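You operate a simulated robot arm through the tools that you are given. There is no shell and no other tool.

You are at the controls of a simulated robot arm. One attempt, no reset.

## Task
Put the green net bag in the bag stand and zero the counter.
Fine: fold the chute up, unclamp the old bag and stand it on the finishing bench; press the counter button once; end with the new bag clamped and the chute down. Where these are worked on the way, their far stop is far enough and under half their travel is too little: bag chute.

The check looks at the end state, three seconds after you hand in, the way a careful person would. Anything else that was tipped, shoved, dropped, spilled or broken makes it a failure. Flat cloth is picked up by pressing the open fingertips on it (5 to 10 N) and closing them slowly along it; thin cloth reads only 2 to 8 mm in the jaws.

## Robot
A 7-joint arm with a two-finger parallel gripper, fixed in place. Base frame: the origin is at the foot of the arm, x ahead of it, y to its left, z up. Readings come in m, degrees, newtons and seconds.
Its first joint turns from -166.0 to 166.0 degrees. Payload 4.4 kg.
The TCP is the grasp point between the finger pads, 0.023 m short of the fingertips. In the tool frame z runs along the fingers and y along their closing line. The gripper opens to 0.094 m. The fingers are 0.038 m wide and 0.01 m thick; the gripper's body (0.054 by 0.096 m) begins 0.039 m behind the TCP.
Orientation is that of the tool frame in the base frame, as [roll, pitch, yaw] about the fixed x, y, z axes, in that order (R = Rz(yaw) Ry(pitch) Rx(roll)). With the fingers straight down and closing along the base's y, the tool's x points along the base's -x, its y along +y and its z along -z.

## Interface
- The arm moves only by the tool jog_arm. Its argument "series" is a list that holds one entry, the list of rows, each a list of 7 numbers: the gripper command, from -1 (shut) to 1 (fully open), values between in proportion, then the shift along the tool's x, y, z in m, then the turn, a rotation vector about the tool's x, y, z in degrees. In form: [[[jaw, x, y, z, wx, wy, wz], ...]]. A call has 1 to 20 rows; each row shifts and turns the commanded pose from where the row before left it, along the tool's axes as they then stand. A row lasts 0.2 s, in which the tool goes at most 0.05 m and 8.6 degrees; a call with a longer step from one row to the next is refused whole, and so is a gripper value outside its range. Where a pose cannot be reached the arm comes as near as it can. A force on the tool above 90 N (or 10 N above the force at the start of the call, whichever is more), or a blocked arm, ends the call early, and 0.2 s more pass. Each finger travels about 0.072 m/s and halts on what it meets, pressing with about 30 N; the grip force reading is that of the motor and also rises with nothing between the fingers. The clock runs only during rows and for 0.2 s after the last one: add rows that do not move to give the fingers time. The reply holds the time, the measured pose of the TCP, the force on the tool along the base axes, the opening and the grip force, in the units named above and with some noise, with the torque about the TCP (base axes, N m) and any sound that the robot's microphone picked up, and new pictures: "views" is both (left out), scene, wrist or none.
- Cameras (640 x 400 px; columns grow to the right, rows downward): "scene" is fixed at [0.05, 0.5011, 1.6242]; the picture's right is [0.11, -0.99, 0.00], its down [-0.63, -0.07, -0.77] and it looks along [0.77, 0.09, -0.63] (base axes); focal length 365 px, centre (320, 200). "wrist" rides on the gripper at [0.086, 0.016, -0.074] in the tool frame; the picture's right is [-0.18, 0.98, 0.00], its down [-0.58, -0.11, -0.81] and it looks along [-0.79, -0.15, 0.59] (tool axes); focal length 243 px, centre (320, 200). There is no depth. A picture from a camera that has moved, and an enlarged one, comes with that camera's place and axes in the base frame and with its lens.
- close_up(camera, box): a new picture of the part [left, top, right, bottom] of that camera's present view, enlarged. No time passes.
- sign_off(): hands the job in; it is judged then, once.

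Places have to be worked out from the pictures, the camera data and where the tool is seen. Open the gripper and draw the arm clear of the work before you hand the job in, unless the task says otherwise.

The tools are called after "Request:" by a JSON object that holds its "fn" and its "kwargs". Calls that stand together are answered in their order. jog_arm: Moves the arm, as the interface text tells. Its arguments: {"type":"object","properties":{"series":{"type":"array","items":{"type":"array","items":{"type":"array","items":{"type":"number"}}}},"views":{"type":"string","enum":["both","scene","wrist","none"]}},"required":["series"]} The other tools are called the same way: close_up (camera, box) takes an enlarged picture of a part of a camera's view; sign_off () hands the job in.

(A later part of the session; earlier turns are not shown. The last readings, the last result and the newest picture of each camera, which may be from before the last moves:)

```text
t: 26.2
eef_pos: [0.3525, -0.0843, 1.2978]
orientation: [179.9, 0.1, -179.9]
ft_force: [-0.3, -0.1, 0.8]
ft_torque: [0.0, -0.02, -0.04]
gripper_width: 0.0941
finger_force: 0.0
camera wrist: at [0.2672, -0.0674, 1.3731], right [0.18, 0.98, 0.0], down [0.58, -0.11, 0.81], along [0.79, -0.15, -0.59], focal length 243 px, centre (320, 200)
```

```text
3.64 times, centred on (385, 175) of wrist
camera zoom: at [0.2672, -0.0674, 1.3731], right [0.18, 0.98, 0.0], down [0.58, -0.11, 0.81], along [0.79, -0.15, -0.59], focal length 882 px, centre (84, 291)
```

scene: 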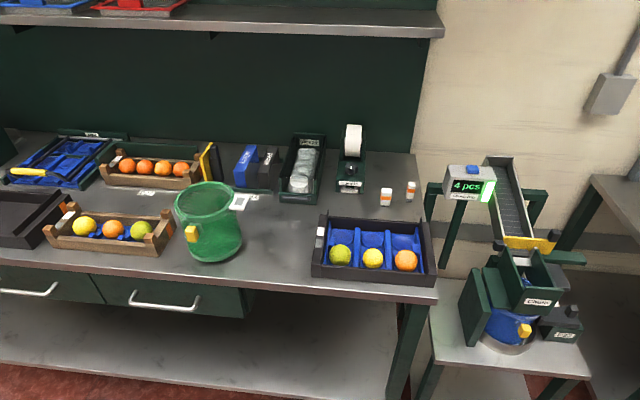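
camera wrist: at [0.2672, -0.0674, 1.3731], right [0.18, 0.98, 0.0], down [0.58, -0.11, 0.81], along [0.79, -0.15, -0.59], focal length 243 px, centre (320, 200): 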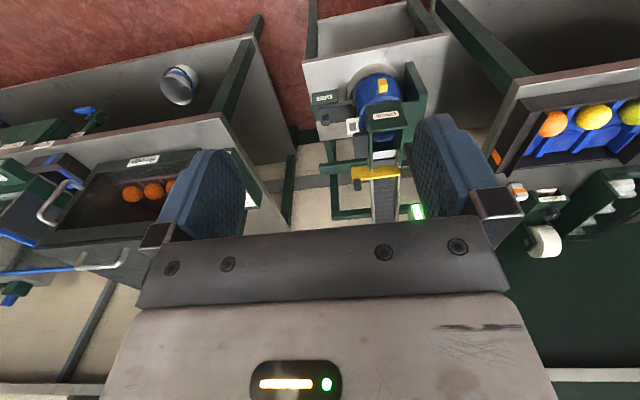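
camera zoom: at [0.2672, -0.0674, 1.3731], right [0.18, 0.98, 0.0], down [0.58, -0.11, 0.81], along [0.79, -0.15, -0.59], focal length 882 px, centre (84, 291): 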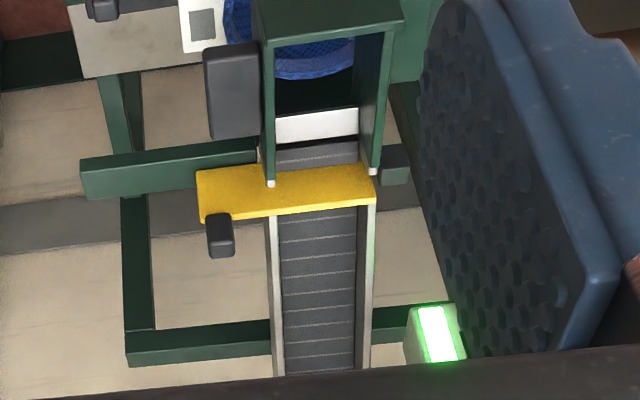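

The H bench carries wash gear (booth, drain, brusher) and A is box folding, so the left bench with wraps and labels is the finishing bench, in the same P zone as the stand. The chute seems to carry its grey handle on the -y side and a hinge leaf toward the left wall, so I look at the stand from the right to settle the hinge.

Request:
{"fn": "jog_arm", "kwargs": {"series": [[[1, -0.0295, -0.0132, 0.04, 0, 0, 0], [1, -0.0295, -0.0132, 0.04, 0, 0, 0], [1, -0.0295, -0.0132, 0.04, 0, 0, 0], [1, -0.0295, -0.0132, 0.04, 0, 0, 0], [1, -0.0295, -0.0132, 0.04, 0, 0, 0], [1, 0, 0, 0, 0, 0, -8], [1, 0, 0, 0, 0, 0, -8], [1, 0, 0, 0, 0, 0, -8], [1, 0, 0, 0, 0, 0, -8], [1, 0, 0, 0, 0, 0, -8], [1, 0, 0, 0, 0, 0, -8], [1, 0, 0, 0, 0, 0, -8], [1, 0, 0, 0, 0, 0, -8], [1, 0, 0, 0, 0, 0, 0]]], "views": "both"}}

```text
refused: row 1 steps farther than a row can; nothing moved
```

The step was just over 0.05 m; I spread it over more rows.

Request:
{"fn": "jog_arm", "kwargs": {"series": [[[1, -0.0246, -0.011, 0.033, 0, 0, 0], [1, -0.0246, -0.011, 0.033, 0, 0, 0], [1, -0.0246, -0.011, 0.033, 0, 0, 0], [1, -0.0246, -0.011, 0.033, 0, 0, 0], [1, -0.0246, -0.011, 0.033, 0, 0, 0], [1, -0.0246, -0.011, 0.033, 0, 0, 0], [1, 0, 0, 0, 0, 0, -8], [1, 0, 0, 0, 0, 0, -8], [1, 0, 0, 0, 0, 0, -8], [1, 0, 0, 0, 0, 0, -8], [1, 0, 0, 0, 0, 0, -8], [1, 0, 0, 0, 0, 0, -8], [1, 0, 0, 0, 0, 0, -8], [1, 0, 0, 0, 0, 0, -8], [1, 0, 0, 0, 0, 0, 0]]], "views": "both"}}

```text
t: 29.4
eef_pos: [0.5019, -0.1487, 1.0986]
orientation: [-179.8, 0.0, -115.8]
ft_force: [0.2, -0.1, -0.4]
ft_torque: [0.01, 0.03, 0.02]
gripper_width: 0.0941
finger_force: 0.0
camera wrist: at [0.4495, -0.2195, 1.1741], right [-0.8, 0.59, 0.0], down [0.35, 0.48, 0.81], along [0.48, 0.65, -0.59], focal length 243 px, centre (320, 200)
```

scene: 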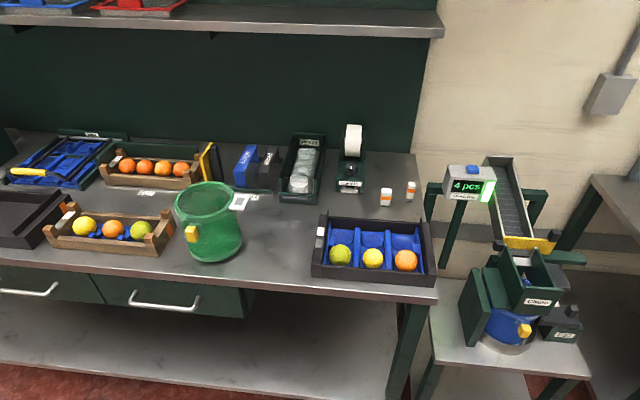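
wrist: 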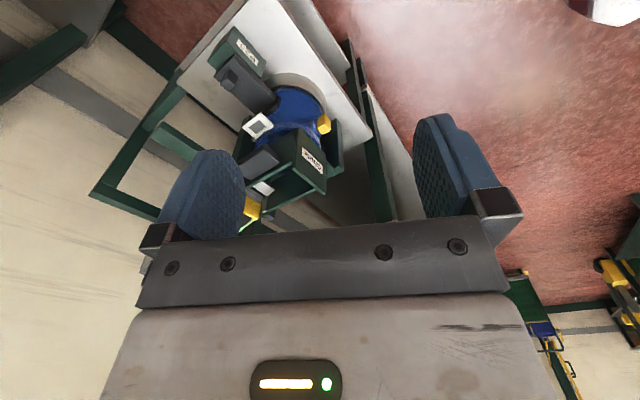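

Request:
{"fn": "close_up", "kwargs": {"camera": "wrist", "box": [190, 20, 370, 220]}}

Request:
{"fn": "close_up", "kwargs": {"camera": "wrist", "box": [220, 100, 350, 215]}}

Request:
{"fn": "close_up", "kwargs": {"camera": "scene", "box": [475, 230, 575, 300]}}

```text
2.00 times, centred on (280, 120) of wrist
camera zoom: at [0.4495, -0.2195, 1.1741], right [-0.8, 0.59, 0.0], down [0.35, 0.48, 0.81], along [0.48, 0.65, -0.59], focal length 485 px, centre (400, 360)
```

zoom: 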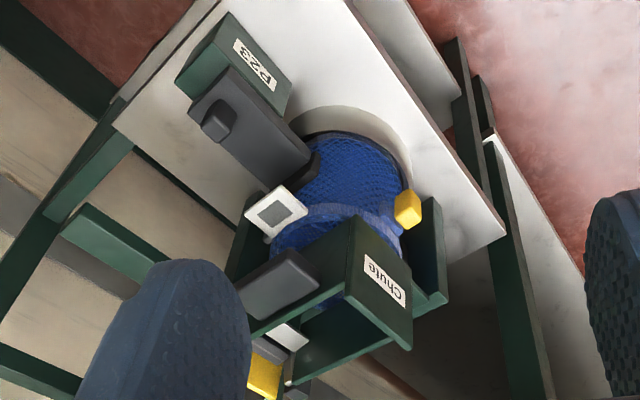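

```text
3.48 times, centred on (285, 158) of wrist
camera zoom: at [0.4495, -0.2195, 1.1741], right [-0.8, 0.59, 0.0], down [0.35, 0.48, 0.81], along [0.48, 0.65, -0.59], focal length 844 px, centre (442, 348)
```

zoom: 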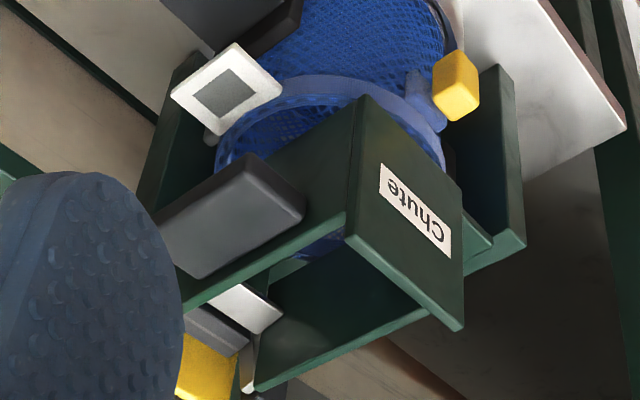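

```text
5.71 times, centred on (525, 265) of scene
camera zoom: at [0.05, 0.5011, 1.6242], right [0.11, -0.99, 0.0], down [-0.63, -0.07, -0.77], along [0.77, 0.09, -0.63], focal length 2088 px, centre (-851, -171)
```

zoom: 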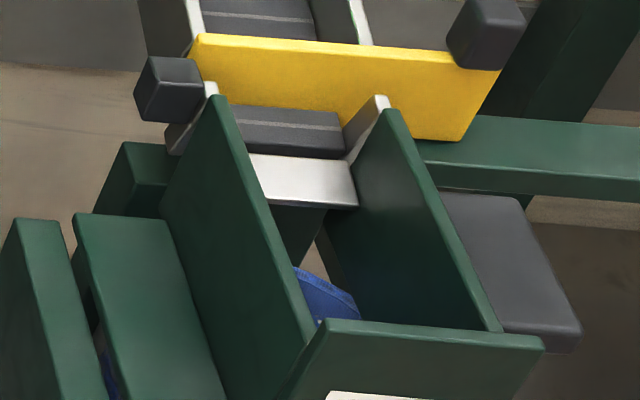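

The handle plate is on the chute's right side and a flat leaf runs from its left wall toward the left post. I look from the left to confirm the hinge line there.

Request:
{"fn": "jog_arm", "kwargs": {"series": [[[1, 0, 0, 0, 0, 0, 8], [1, 0, 0, 0, 0, 0, 8], [1, 0, 0, 0, 0, 0, 8], [1, 0, 0, 0, 0, 0, 8], [1, 0, 0, 0, 0, 0, 8], [1, 0, 0, 0, 0, 0, 8], [1, 0, 0, 0, 0, 0, 8], [1, 0, 0, 0, 0, 0, 8], [1, 0, 0.045, 0, 0, 0, 8], [1, 0.0063, 0.0446, 0, 0, 0, 8], [1, 0.0124, 0.0433, 0, 0, 0, 8], [1, 0.0183, 0.0411, 0, 0, 0, 8], [1, 0.0238, 0.0382, 0, 0, 0, 8], [1, 0.0289, 0.0345, 0, 0, 0, 8], [1, 0.0334, 0.0301, 0, 0, 0, 8], [1, 0, 0, 0, 0, 0, 0]]], "views": "wrist"}}

```text
t: 32.8
eef_pos: [0.5013, 0.1661, 1.0995]
orientation: [-180.0, -0.1, 124.0]
ft_force: [-0.3, 0.9, -0.1]
ft_torque: [0.0, 0.01, 0.02]
gripper_width: 0.0942
finger_force: 0.1
camera wrist: at [0.4671, 0.2473, 1.1749], right [0.92, 0.4, 0.0], down [0.23, -0.54, 0.81], along [0.32, -0.74, -0.59], focal length 243 px, centre (320, 200)
```

wrist: 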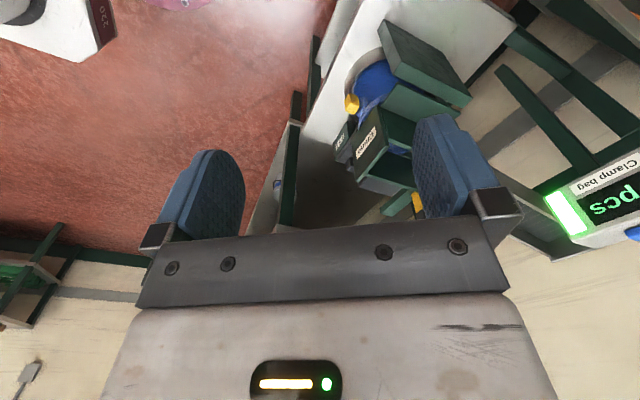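

Request:
{"fn": "close_up", "kwargs": {"camera": "wrist", "box": [320, 10, 490, 220]}}

Request:
{"fn": "close_up", "kwargs": {"camera": "wrist", "box": [340, 50, 440, 120]}}

```text
1.90 times, centred on (405, 115) of wrist
camera zoom: at [0.4671, 0.2473, 1.1749], right [0.92, 0.4, 0.0], down [0.23, -0.54, 0.81], along [0.32, -0.74, -0.59], focal length 462 px, centre (158, 362)
```

zoom: 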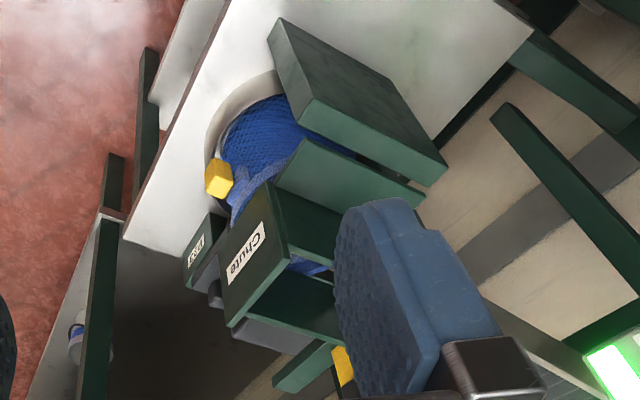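

```text
5.71 times, centred on (390, 85) of wrist
camera zoom: at [0.4671, 0.2473, 1.1749], right [0.92, 0.4, 0.0], down [0.23, -0.54, 0.81], along [0.32, -0.74, -0.59], focal length 1386 px, centre (-80, 857)
```

zoom: 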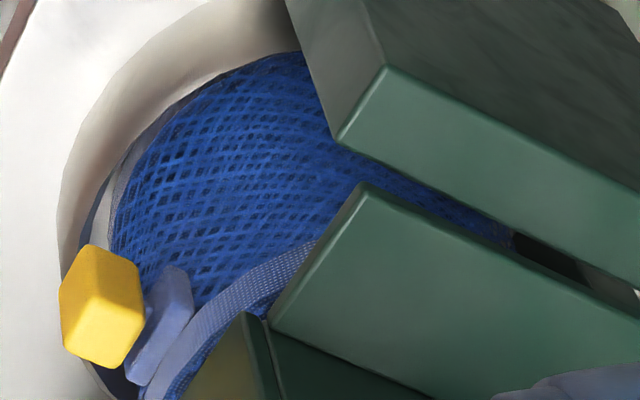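

The flat leaf joins the chute's left wall and ends beside the left post, so the hinge runs along x there (y about 0.11). The handle plate spans roughly x 0.69–0.765, y -0.06 to -0.02, z 0.86. I'll lift it from beneath with closed fingers pointing toward +y, and first move above its right side with yaw -90°.

Request:
{"fn": "jog_arm", "kwargs": {"series": [[[-1, -0.0274, -0.0184, 0, 0, 0, -8], [-1, -0.0245, -0.0221, 0, 0, 0, -8], [-1, -0.0212, -0.0253, 0, 0, 0, -8], [-1, -0.0175, -0.028, 0, 0, 0, -8], [-1, -0.0134, -0.0302, 0, 0, 0, -8], [-1, -0.0091, -0.0317, 0, 0, 0, -8], [-1, -0.0046, -0.0327, 0, 0, 0, -8], [-1, 0, -0.033, 0, 0, 0, -8], [-1, -0.0241, -0.0034, 0, 0, 0, -8.2], [-1, -0.0233, -0.0068, 0, 0, 0, -8.2], [-1, -0.0221, -0.01, 0, 0, 0, -8.2], [-1, -0.0205, -0.0131, 0, 0, 0, -8.2], [-1, -0.0184, -0.0159, 0, 0, 0, -8.2], [-1, -0.0159, -0.0183, 0, 0, 0, -8.2], [-1, -0.0132, -0.0204, 0, 0, 0, -8.2], [-1, -0.0101, -0.0221, 0, 0, 0, -8.2], [-1, -0.0069, -0.0233, 0, 0, 0, -8.2], [-1, -0.0035, -0.0241, 0, 0, 0, -8.2], [-1, 0, 0, 0, 0, 0, 0]]], "views": "both"}}

```text
t: 36.8
eef_pos: [0.7448, -0.0975, 1.099]
orientation: [-179.9, 0.0, -89.9]
ft_force: [-0.6, 0.6, 0.2]
ft_torque: [0.04, 0.0, -0.01]
gripper_width: 0.0
finger_force: 30.1
camera wrist: at [0.7284, -0.1832, 1.1734], right [-0.98, 0.18, 0.0], down [0.11, 0.58, 0.81], along [0.15, 0.79, -0.59], focal length 243 px, centre (320, 200)
```

scene: 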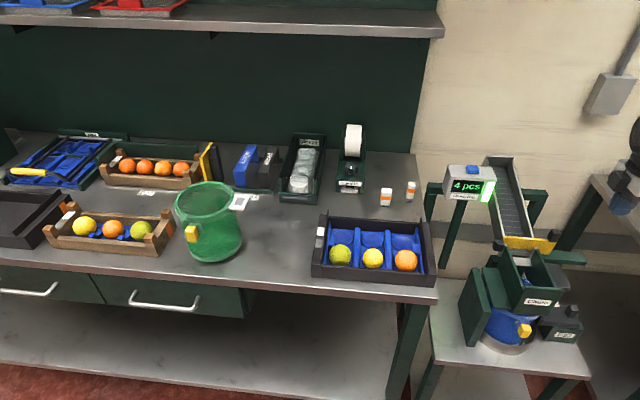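
wrist: 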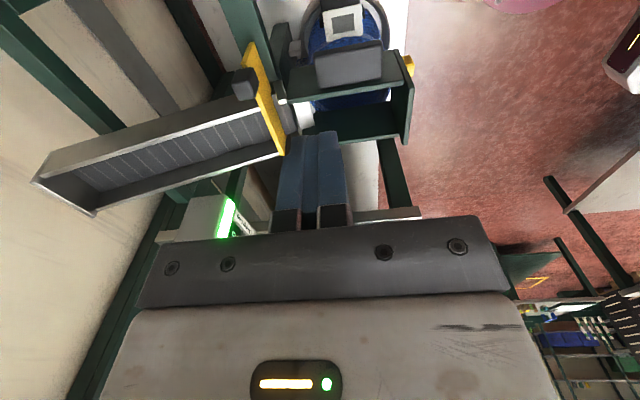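

Good close view from the right. I enlarge the handle, tag and clamp for precise positions.

Request:
{"fn": "close_up", "kwargs": {"camera": "wrist", "box": [230, 0, 430, 150]}}

```text
2.67 times, centred on (330, 75) of wrist
camera zoom: at [0.7284, -0.1832, 1.1734], right [-0.98, 0.18, 0.0], down [0.11, 0.58, 0.81], along [0.15, 0.79, -0.59], focal length 647 px, centre (293, 533)
```

zoom: 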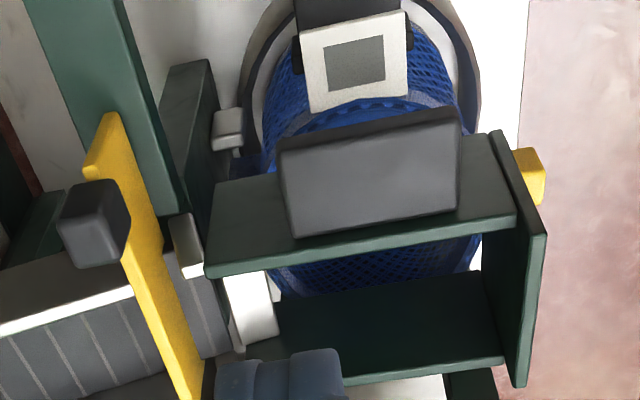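

The handle's outer edge is at y = -0.058, top z = 0.865, x 0.682–0.76; the bag's tag lies well below it (z about 0.78). I tilt the closed fingers 45° toward +y and come down beside the handle.

Request:
{"fn": "jog_arm", "kwargs": {"series": [[[-1, 0.0125, 0.02, 0.03, 0, 0, 0], [-1, 0, 0, 0, 0, -7.5, 0], [-1, 0, 0, 0, 0, -7.5, 0], [-1, 0, 0, 0, 0, -7.5, 0], [-1, 0, 0, 0, 0, -7.5, 0], [-1, 0, 0, 0, 0, -7.5, 0], [-1, 0, 0, 0, 0, -7.5, 0], [-1, 0.0246, 0, 0.0246, 0, 0, 0], [-1, 0.0246, 0, 0.0246, 0, 0, 0], [-1, 0.0246, 0, 0.0246, 0, 0, 0], [-1, 0.0246, 0, 0.0246, 0, 0, 0], [-1, 0.0246, 0, 0.0246, 0, 0, 0], [-1, 0.0246, 0, 0.0246, 0, 0, 0], [-1, 0, 0, 0, 0, 0, 0]]], "views": "both"}}

```text
t: 39.8
eef_pos: [0.7245, -0.1122, 0.8601]
orientation: [-179.9, 45.1, -89.9]
ft_force: [0.6, 0.7, 0.1]
ft_torque: [0.0, 0.02, 0.02]
gripper_width: 0.0
finger_force: 29.8
camera wrist: at [0.7085, -0.2251, 0.8516], right [-0.98, 0.13, 0.13], down [0.11, -0.16, 0.98], along [0.15, 0.98, 0.14], focal length 243 px, centre (320, 200)
```

scene: 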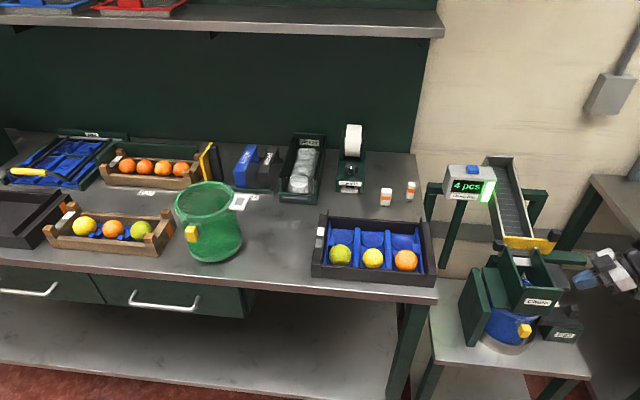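
wrist: 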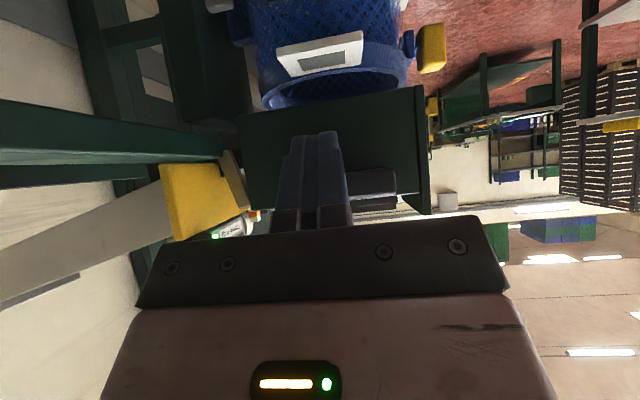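

Request:
{"fn": "close_up", "kwargs": {"camera": "wrist", "box": [220, 60, 450, 230]}}

Request:
{"fn": "close_up", "kwargs": {"camera": "scene", "box": [480, 230, 640, 340]}}

```text
2.35 times, centred on (335, 145) of wrist
camera zoom: at [0.7085, -0.2251, 0.8516], right [-0.98, 0.13, 0.13], down [0.11, -0.16, 0.98], along [0.15, 0.98, 0.14], focal length 571 px, centre (285, 329)
```

zoom: 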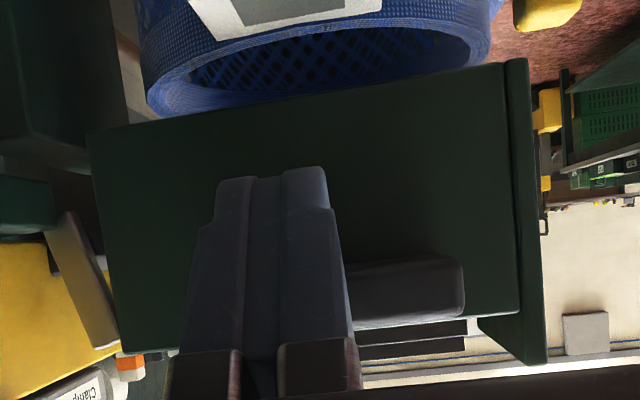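

```text
3.64 times, centred on (560, 285) of scene
camera zoom: at [0.05, 0.5011, 1.6242], right [0.11, -0.99, 0.0], down [-0.63, -0.07, -0.77], along [0.77, 0.09, -0.63], focal length 1329 px, centre (-553, -109)
```

zoom: 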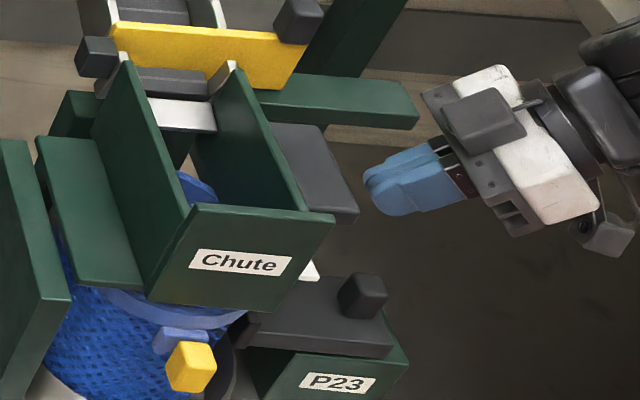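

The handle's outer edge is z 0.86–0.877. I go under it with the fingertips and lift about 4 cm, slowly, to learn which way it folds.

Request:
{"fn": "jog_arm", "kwargs": {"series": [[[-1, 0.0177, 0, 0.0177, 0, 0, 0], [-1, -0.014, 0, 0.014, 0, 0, 0], [-1, -0.014, 0, 0.014, 0, 0, 0], [-1, 0, 0, 0, 0, 0, 0], [-1, -0.007, 0, -0.007, 0, 0, 0], [-1, -0.007, 0, -0.007, 0, 0, 0], [-1, -0.007, 0, -0.007, 0, 0, 0], [-1, -0.007, 0, -0.007, 0, 0, 0], [-1, -0.007, 0, -0.007, 0, 0, 0], [-1, -0.007, 0, -0.007, 0, 0, 0], [-1, 0, 0, 0, 0, 0, 0]]], "views": "both"}}

```text
t: 42.2
eef_pos: [0.7243, -0.072, 0.8944]
orientation: [-179.9, 45.0, -89.9]
ft_force: [-0.1, -1.5, -0.7]
ft_torque: [-0.03, -0.01, -0.03]
gripper_width: 0.0
finger_force: 29.8
camera wrist: at [0.7098, -0.1848, 0.8867], right [-0.98, 0.13, 0.13], down [0.11, -0.16, 0.98], along [0.15, 0.98, 0.14], focal length 243 px, centre (320, 200)
```

scene: 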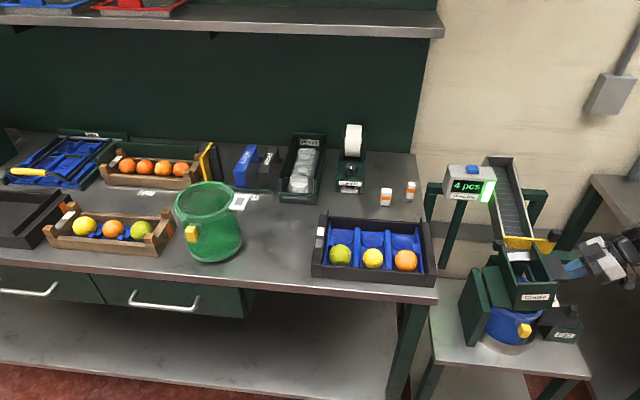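
wrist: 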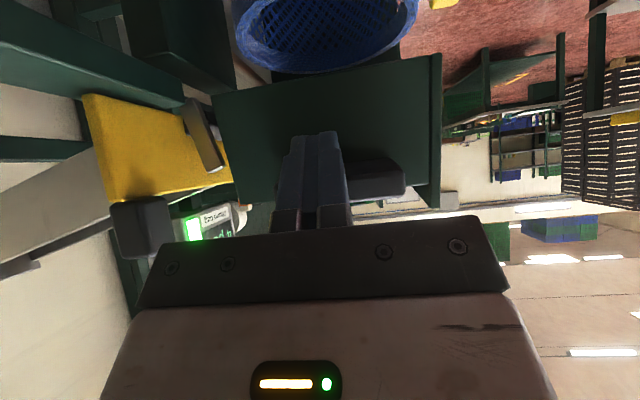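

Request:
{"fn": "close_up", "kwargs": {"camera": "scene", "box": [460, 225, 620, 335]}}

```text
3.64 times, centred on (540, 280) of scene
camera zoom: at [0.05, 0.5011, 1.6242], right [0.11, -0.99, 0.0], down [-0.63, -0.07, -0.77], along [0.77, 0.09, -0.63], focal length 1329 px, centre (-480, -91)
```

zoom: 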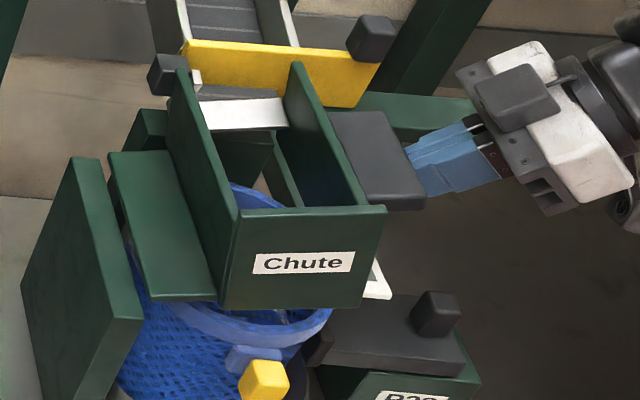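

The chute swings up about the left edge, as expected. I follow the arc up to about 60°.

Request:
{"fn": "jog_arm", "kwargs": {"series": [[[-1, -0.0144, 0, -0.0012, 0, 0, 0], [-1, -0.0144, 0, -0.0012, 0, 0, 0], [-1, -0.0144, 0, -0.0012, 0, 0, 0], [-1, -0.0132, 0, -0.0009, 0, 0, 0], [-1, -0.0132, 0, -0.0009, 0, 0, 0], [-1, -0.0132, 0, -0.0009, 0, 0, 0], [-1, -0.0134, 0, -0.0002, 0, 0, 0], [-1, -0.0134, 0, -0.0002, 0, 0, 0], [-1, -0.0134, 0, -0.0002, 0, 0, 0], [-1, 0, 0, 0, 0, 0, 0]]], "views": "both"}}

Request:
{"fn": "close_up", "kwargs": {"camera": "scene", "box": [460, 205, 620, 315]}}

```text
t: 44.4
eef_pos: [0.7243, 0.0112, 0.9865]
orientation: [-179.8, 45.1, -89.8]
ft_force: [-2.0, -4.2, 7.8]
ft_torque: [0.13, 0.12, 0.03]
gripper_width: 0.0002
finger_force: 29.2
camera wrist: at [0.7093, -0.1018, 0.9797], right [-0.98, 0.13, 0.13], down [0.11, -0.16, 0.98], along [0.15, 0.98, 0.14], focal length 243 px, centre (320, 200)
```

scene: 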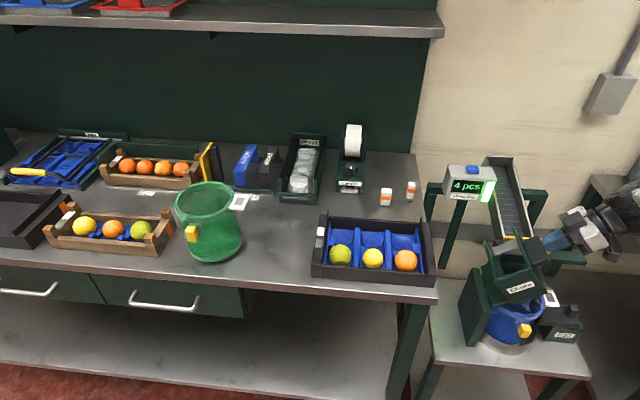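
wrist: 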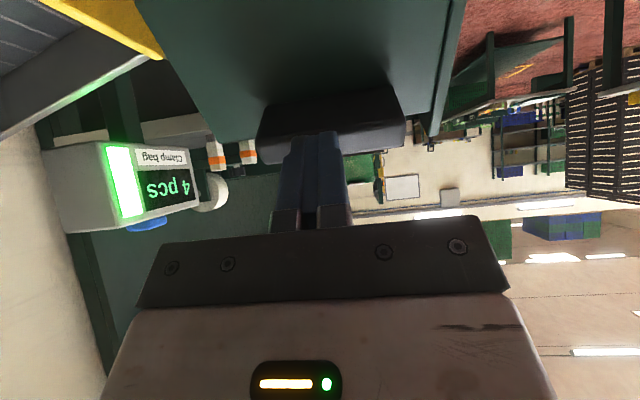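

```text
3.64 times, centred on (540, 260) of scene
camera zoom: at [0.05, 0.5011, 1.6242], right [0.11, -0.99, 0.0], down [-0.63, -0.07, -0.77], along [0.77, 0.09, -0.63], focal length 1329 px, centre (-480, -18)
```

zoom: 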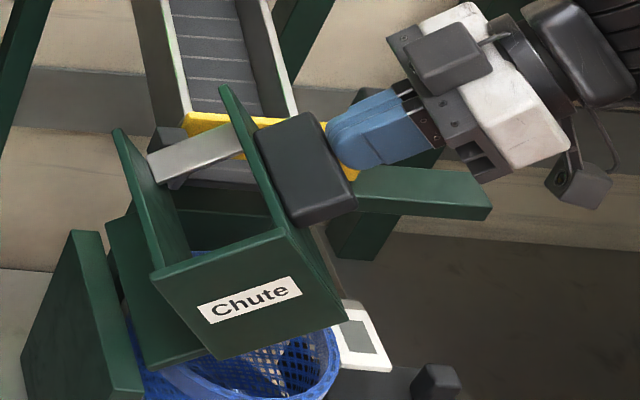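

The chute is partly up (perhaps 40°). I check the finger-to-handle contact before pushing on.

Request:
{"fn": "close_up", "kwargs": {"camera": "wrist", "box": [220, 60, 440, 220]}}

Request:
{"fn": "close_up", "kwargs": {"camera": "scene", "box": [500, 220, 580, 275]}}

```text
2.50 times, centred on (330, 140) of wrist
camera zoom: at [0.7093, -0.1018, 0.9797], right [-0.98, 0.13, 0.13], down [0.11, -0.16, 0.98], along [0.15, 0.98, 0.14], focal length 606 px, centre (295, 350)
```

zoom: 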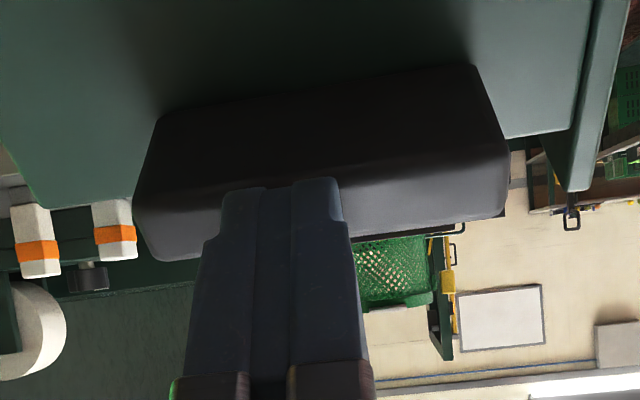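

```text
7.27 times, centred on (540, 248) of scene
camera zoom: at [0.05, 0.5011, 1.6242], right [0.11, -0.99, 0.0], down [-0.63, -0.07, -0.77], along [0.77, 0.09, -0.63], focal length 2658 px, centre (-1280, -146)
```

zoom: 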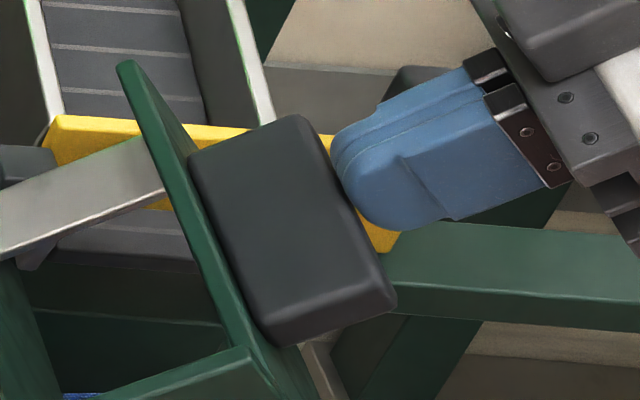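

The fingertips are pressing on the handle's end face, not beneath it; the hinge line must be near (y 0.105, z 0.815), lower than I assumed. I slide the tip down its own face and in under the plate.

Request:
{"fn": "jog_arm", "kwargs": {"series": [[[-1, 0.006, 0, 0.001, 0, 0, 0], [-1, 0.006, 0, 0.001, 0, 0, 0], [-1, 0.006, 0, 0.002, 0, 0, 0], [-1, 0.006, 0, 0.002, 0, 0, 0], [-1, 0.002, 0, 0.006, 0, 0, 0], [-1, 0, 0, 0.006, 0, 0, 0], [-1, 0, 0, 0, 0, 0, 0]]], "views": "both"}}

Request:
{"fn": "close_up", "kwargs": {"camera": "scene", "box": [480, 210, 600, 293]}}

Request:
{"fn": "close_up", "kwargs": {"camera": "wrist", "box": [220, 60, 440, 220]}}

```text
t: 45.0
eef_pos: [0.7265, 0.0021, 0.9835]
orientation: [-179.1, 44.9, -89.4]
ft_force: [-3.8, -6.2, 8.9]
ft_torque: [0.11, 0.01, 0.14]
gripper_width: 0.0
finger_force: 30.1
stopped in row 3: the force on the tool passed its limit at 103 N (the readings are from after the stop); the commanded pose is now the measured one
camera wrist: at [0.7106, -0.1112, 0.9746], right [-0.98, 0.13, 0.12], down [0.1, -0.16, 0.98], along [0.15, 0.98, 0.14], focal length 243 px, centre (320, 200)
```

scene: 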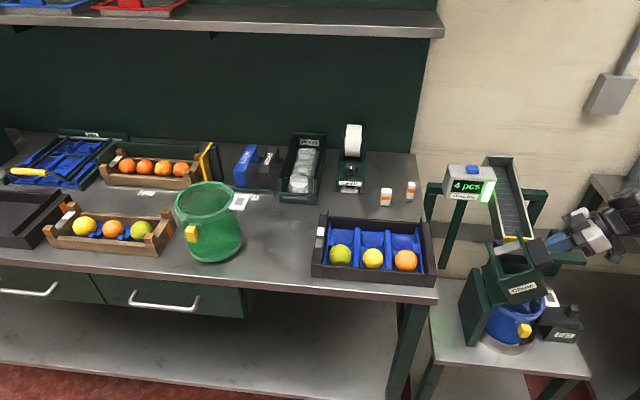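
wrist: 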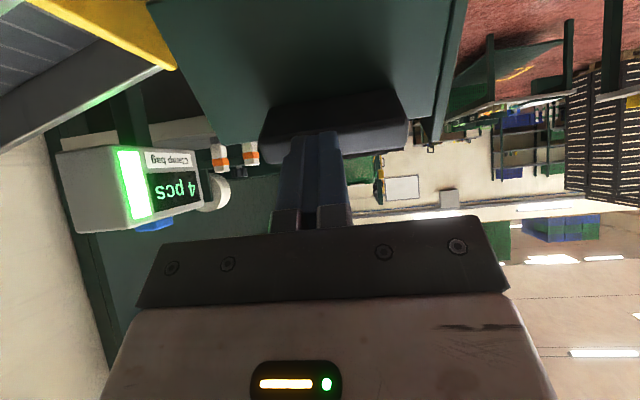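

```text
4.82 times, centred on (540, 252) of scene
camera zoom: at [0.05, 0.5011, 1.6242], right [0.11, -0.99, 0.0], down [-0.63, -0.07, -0.77], along [0.77, 0.09, -0.63], focal length 1761 px, centre (-740, -48)
```

zoom: 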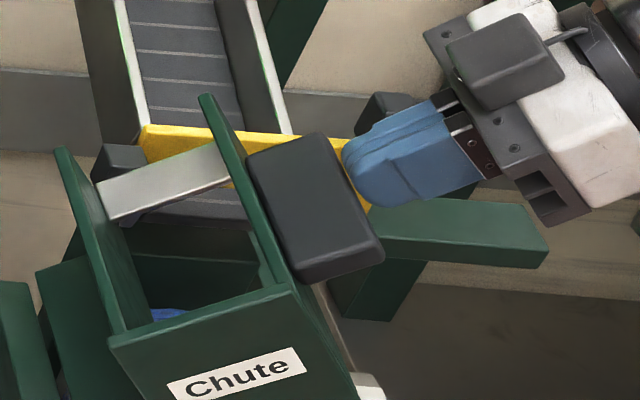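

```text
2.50 times, centred on (330, 140) of wrist
camera zoom: at [0.7106, -0.1112, 0.9746], right [-0.98, 0.13, 0.12], down [0.1, -0.16, 0.98], along [0.15, 0.98, 0.14], focal length 606 px, centre (295, 350)
```

zoom: 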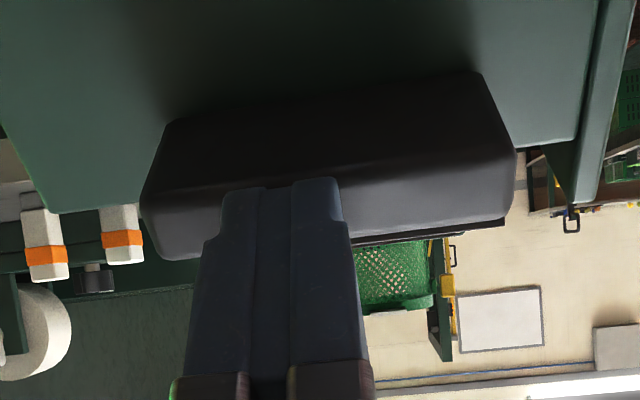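

The contact is sticking on the end face, so sliding under is not safe here. Instead I turn the fingers nearer horizontal about their tips, which makes the push line up with the chute's swing.

Request:
{"fn": "jog_arm", "kwargs": {"series": [[[-1, 0.0028, 0, 0.0002, 0, -7, 0], [-1, 0.0028, 0, 0.0002, 0, -7, 0], [-1, 0.0028, 0, 0.0002, 0, -7, 0], [-1, 0.0028, 0, 0.0002, 0, -7, 0], [-1, 0.0028, 0, 0.0002, 0, -7, 0], [-1, 0, 0, 0, 0, 0, 0]]], "views": "both"}}

Request:
{"fn": "close_up", "kwargs": {"camera": "scene", "box": [480, 210, 600, 293]}}

Request:
{"fn": "close_up", "kwargs": {"camera": "wrist", "box": [220, 60, 440, 220]}}

```text
t: 46.4
eef_pos: [0.7255, -0.0035, 0.9673]
orientation: [-178.2, 80.0, -88.3]
ft_force: [0.5, -2.2, 0.5]
ft_torque: [0.0, -0.01, 0.02]
gripper_width: 0.0
finger_force: 29.6
camera wrist: at [0.7103, -0.0913, 0.8953], right [-0.98, 0.03, 0.18], down [0.11, -0.69, 0.71], along [0.14, 0.72, 0.68], focal length 243 px, centre (320, 200)
```

scene: 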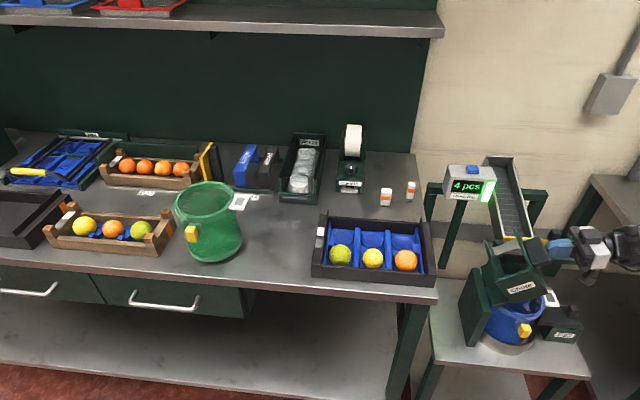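
wrist: 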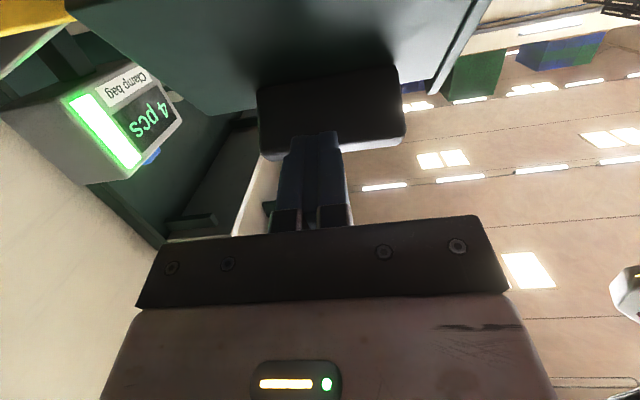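

```text
4.82 times, centred on (540, 252) of scene
camera zoom: at [0.05, 0.5011, 1.6242], right [0.11, -0.99, 0.0], down [-0.63, -0.07, -0.77], along [0.77, 0.09, -0.63], focal length 1761 px, centre (-740, -48)
```

zoom: 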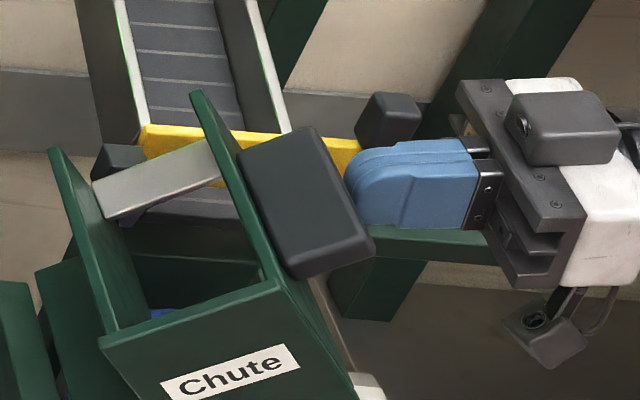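

```text
2.50 times, centred on (330, 140) of wrist
camera zoom: at [0.7103, -0.0913, 0.8953], right [-0.98, 0.03, 0.18], down [0.11, -0.69, 0.71], along [0.14, 0.72, 0.68], focal length 606 px, centre (295, 350)
```

zoom: 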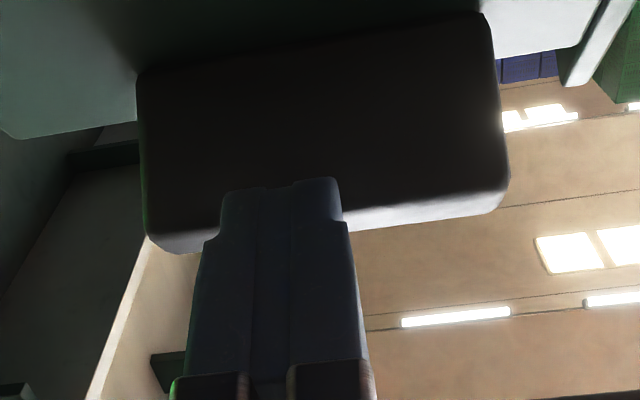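

The chute now rests with almost no load on the fingers, so its hinge holds by friction. I back off slightly, drop below the edge and slide in under the plate.

Request:
{"fn": "jog_arm", "kwargs": {"series": [[[-1, 0.0013, 0, -0.0074, 0, 0, 0], [-1, 0.0013, 0, -0.0074, 0, 0, 0], [-1, 0.0138, 0, 0.0024, 0, 0, 0], [-1, 0.0138, 0, 0.0024, 0, 0, 0], [-1, 0.0138, 0, 0.0024, 0, 0, 0], [-1, -0.0017, 0, 0.0094, 0, 0, 0], [-1, -0.0017, 0, 0.0094, 0, 0, 0], [-1, -0.0017, 0, 0.0094, 0, 0, 0], [-1, 0, 0, 0, 0, 0, 0]]], "views": "both"}}

Request:
{"fn": "close_up", "kwargs": {"camera": "scene", "box": [480, 210, 600, 293]}}

Request:
{"fn": "close_up", "kwargs": {"camera": "wrist", "box": [220, 60, 440, 220]}}

```text
t: 47.4
eef_pos: [0.7286, -0.0219, 0.96]
orientation: [-173.5, 79.9, -83.6]
ft_force: [0.2, -7.3, 7.4]
ft_torque: [0.06, 0.05, 0.02]
gripper_width: 0.0
finger_force: 30.0
stopped in row 4: the force on the tool passed its limit at 140 N (the readings are from after the stop); the commanded pose is now the measured one
camera wrist: at [0.7145, -0.11, 0.8877], right [-0.99, 0.03, 0.16], down [0.09, -0.69, 0.71], along [0.14, 0.72, 0.68], focal length 243 px, centre (320, 200)
```

scene: 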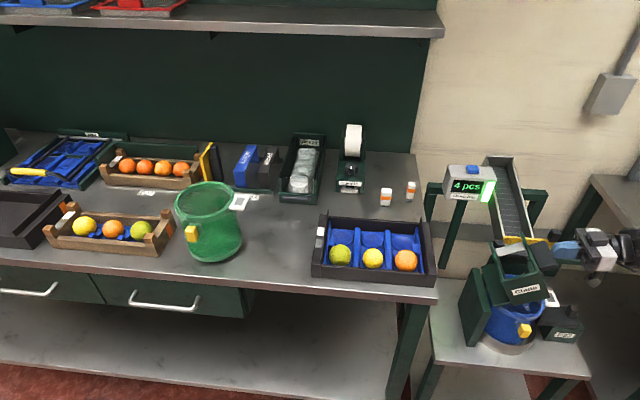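
wrist: 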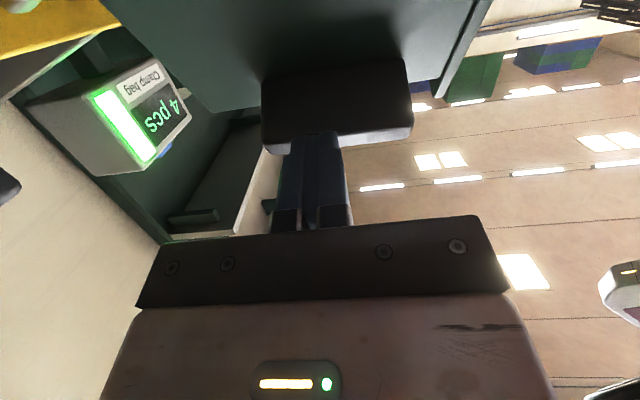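

```text
4.82 times, centred on (540, 252) of scene
camera zoom: at [0.05, 0.5011, 1.6242], right [0.11, -0.99, 0.0], down [-0.63, -0.07, -0.77], along [0.77, 0.09, -0.63], focal length 1761 px, centre (-740, -48)
```

zoom: 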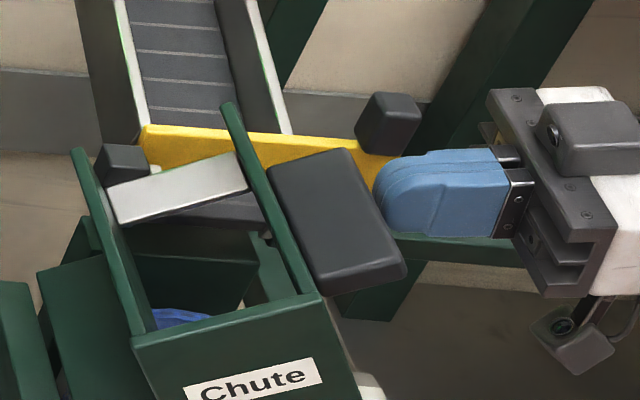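

```text
2.50 times, centred on (330, 140) of wrist
camera zoom: at [0.7145, -0.11, 0.8877], right [-0.99, 0.03, 0.16], down [0.09, -0.69, 0.71], along [0.14, 0.72, 0.68], focal length 606 px, centre (295, 350)
```

zoom: 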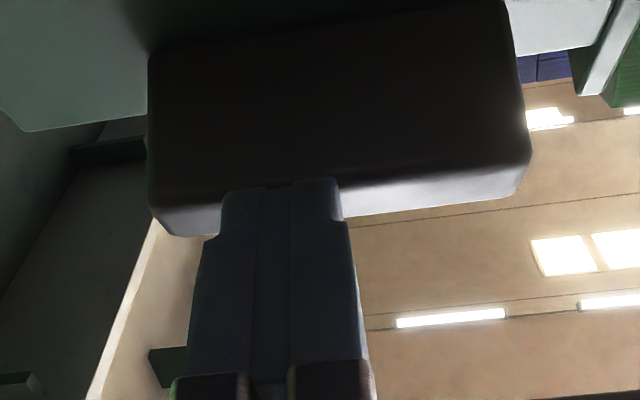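

The edge keeps jamming on the tips while the chute hangs on them. I lower it back down under control along its arc, then start again with proper overlap under the plate.

Request:
{"fn": "jog_arm", "kwargs": {"series": [[[-1, 0.0107, 0, -0.0144, 0, 0, 0], [-1, 0.0123, 0, -0.0121, 0, 0, 0], [-1, 0.0151, 0, -0.0105, 0, 0, 0], [-1, 0.0169, 0, -0.0092, 0, 0, 0], [-1, 0.0194, 0, -0.0068, 0, 0, 0], [-1, 0.0211, 0, -0.0044, 0, 0, 0], [-1, 0.0211, 0, -0.0044, 0, 0, 0], [-1, 0, 0, 0, 0, 0, 0]]], "views": "both"}}

Request:
{"fn": "close_up", "kwargs": {"camera": "scene", "box": [460, 225, 620, 335]}}

```text
t: 49.1
eef_pos: [0.7295, -0.1037, 0.8545]
orientation: [-174.0, 80.0, -84.1]
ft_force: [-0.7, 0.0, 0.0]
ft_torque: [-0.02, 0.03, -0.02]
gripper_width: 0.0001
finger_force: 30.1
camera wrist: at [0.7156, -0.1909, 0.7821], right [-0.99, 0.03, 0.16], down [0.1, -0.69, 0.71], along [0.14, 0.72, 0.68], focal length 243 px, centre (320, 200)
```

scene: 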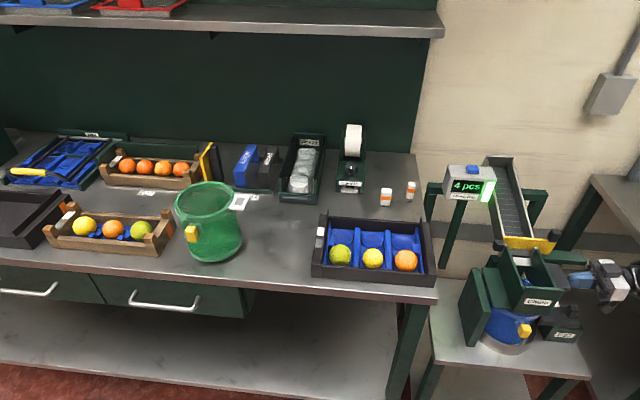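
wrist: 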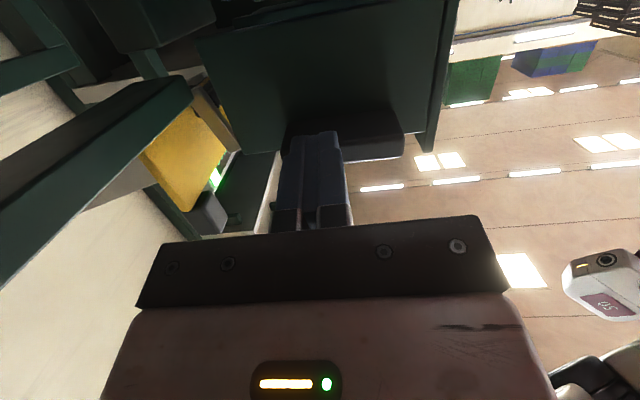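

```text
3.64 times, centred on (540, 280) of scene
camera zoom: at [0.05, 0.5011, 1.6242], right [0.11, -0.99, 0.0], down [-0.63, -0.07, -0.77], along [0.77, 0.09, -0.63], focal length 1329 px, centre (-480, -91)
```

zoom: 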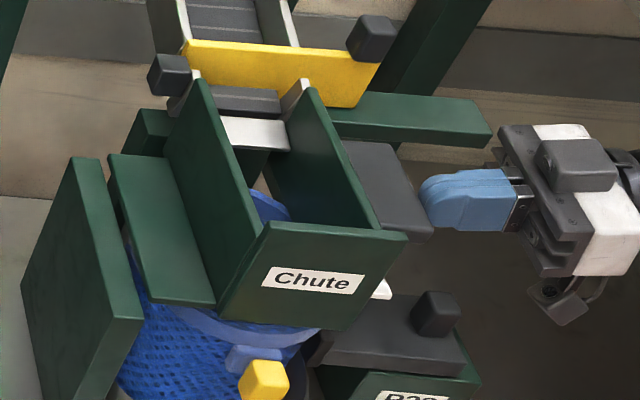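

The chute is closed again, nothing disturbed. This time I'll roll the gripper so its jaws straddle the handle plate from the side (one finger above, one below) and then turn with the plate around the hinge.

Request:
{"fn": "jog_arm", "kwargs": {"series": [[[-1, -0.0098, 0, -0.022, 0, 0, 0], [-1, 0, 0, 0, 0, -5, 0], [-1, 0, 0, 0, 0, -5, 0], [-1, 0, 0, 0, 0, 0, 8.18], [-1, 0, 0, 0, 0, 0, 8.18], [-1, 0, 0, 0, 0, 0, 8.18], [-1, 0, 0, 0, 0, 0, 8.18], [-1, 0, 0, 0, 0, 0, 8.18], [-1, 0, 0, 0, 0, 0, 8.18], [-0.2, 0, 0, 0, 0, 0, 8.18], [-0.2, 0, 0, 0, 0, 0, 8.18], [-0.2, 0, 0, 0, 0, 0, 8.18], [-0.2, 0, 0, 0, 0, 0, 8.18], [-0.2, 0, 0, 0, 0, 0, 8.18], [-0.2, 0, 0, 0, 0, 0, 0]]], "views": "both"}}

Request:
{"fn": "close_up", "kwargs": {"camera": "scene", "box": [460, 225, 620, 335]}}

```text
t: 52.4
eef_pos: [0.7307, -0.1226, 0.8684]
orientation: [90.0, 1.0, -179.9]
ft_force: [-0.9, 0.3, -1.1]
ft_torque: [0.01, -0.01, 0.02]
gripper_width: 0.0375
finger_force: 0.2
camera wrist: at [0.6442, -0.1966, 0.8838], right [0.17, 0.0, 0.99], down [0.58, -0.81, -0.1], along [0.8, 0.59, -0.13], focal length 243 px, centre (320, 200)
```

scene: 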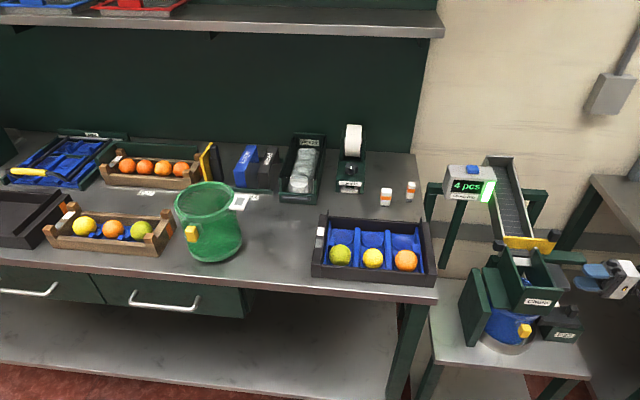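
wrist: 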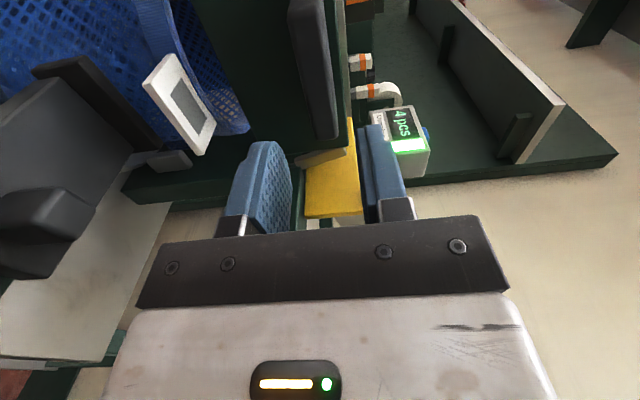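

```text
3.64 times, centred on (540, 280) of scene
camera zoom: at [0.05, 0.5011, 1.6242], right [0.11, -0.99, 0.0], down [-0.63, -0.07, -0.77], along [0.77, 0.09, -0.63], focal length 1329 px, centre (-480, -91)
```

zoom: 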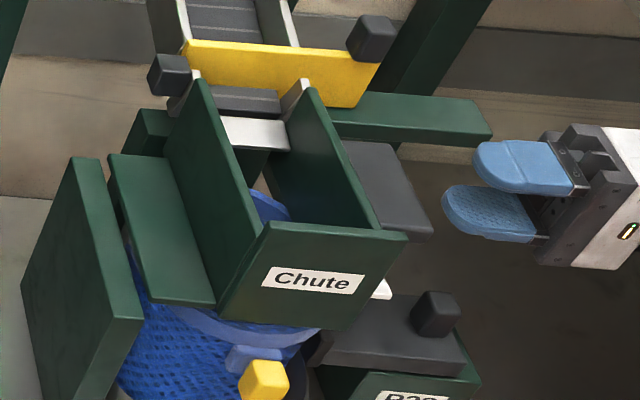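

The jaws are level with the plate (z 0.868) with room on both sides. I move in along +y until the plate is between the pads, then narrow the gap.

Request:
{"fn": "jog_arm", "kwargs": {"series": [[[-0.2, 0, 0, 0.017, 0, 0, 0], [-0.2, 0, 0, 0.017, 0, 0, 0], [-0.2, 0, 0, 0.017, 0, 0, 0], [-0.2, 0, 0, 0.015, 0, 0, 0], [-0.45, 0, 0, 0, 0, 0, 0], [-0.45, 0, 0, 0, 0, 0, 0]]], "views": "both"}}

Request:
{"fn": "close_up", "kwargs": {"camera": "wrist", "box": [200, 0, 440, 240]}}

Request:
{"fn": "close_up", "kwargs": {"camera": "scene", "box": [460, 225, 620, 335]}}

```text
t: 53.8
eef_pos: [0.7303, -0.0576, 0.8679]
orientation: [90.1, 1.1, -180.0]
ft_force: [0.1, 0.5, 0.6]
ft_torque: [-0.01, -0.01, 0.0]
gripper_width: 0.0258
finger_force: 0.1
camera wrist: at [0.6441, -0.1323, 0.8831], right [0.17, 0.0, 0.99], down [0.58, -0.81, -0.1], along [0.8, 0.59, -0.13], focal length 243 px, centre (320, 200)
```

scene: 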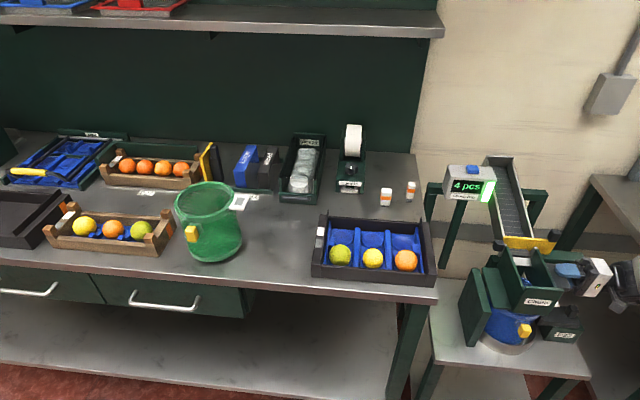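
wrist: 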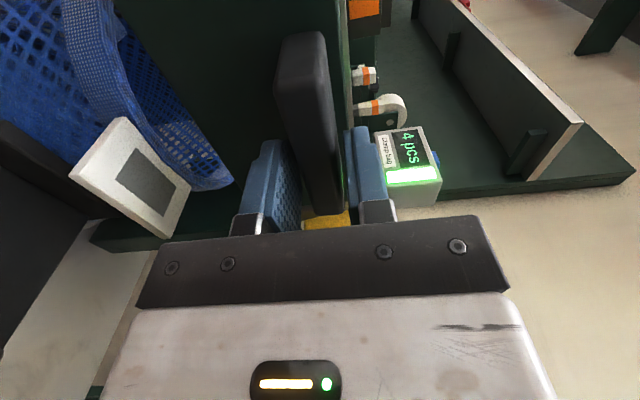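

```text
1.67 times, centred on (320, 120) of wrist
camera zoom: at [0.6441, -0.1323, 0.8831], right [0.17, 0.0, 0.99], down [0.58, -0.81, -0.1], along [0.8, 0.59, -0.13], focal length 404 px, centre (320, 333)
```

zoom: 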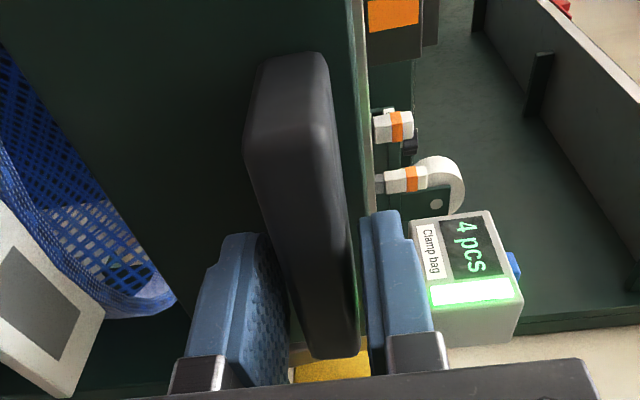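

```text
3.64 times, centred on (540, 280) of scene
camera zoom: at [0.05, 0.5011, 1.6242], right [0.11, -0.99, 0.0], down [-0.63, -0.07, -0.77], along [0.77, 0.09, -0.63], focal length 1329 px, centre (-480, -91)
```

zoom: 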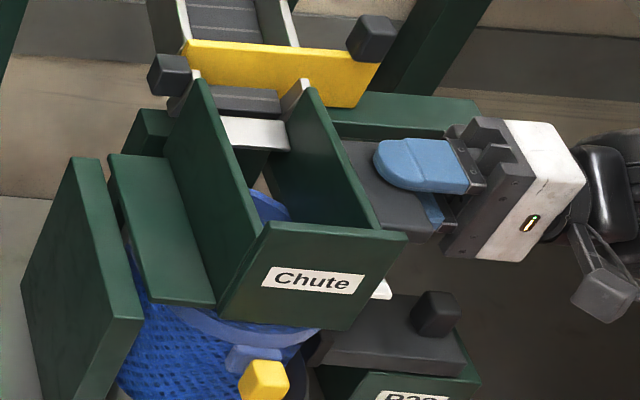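

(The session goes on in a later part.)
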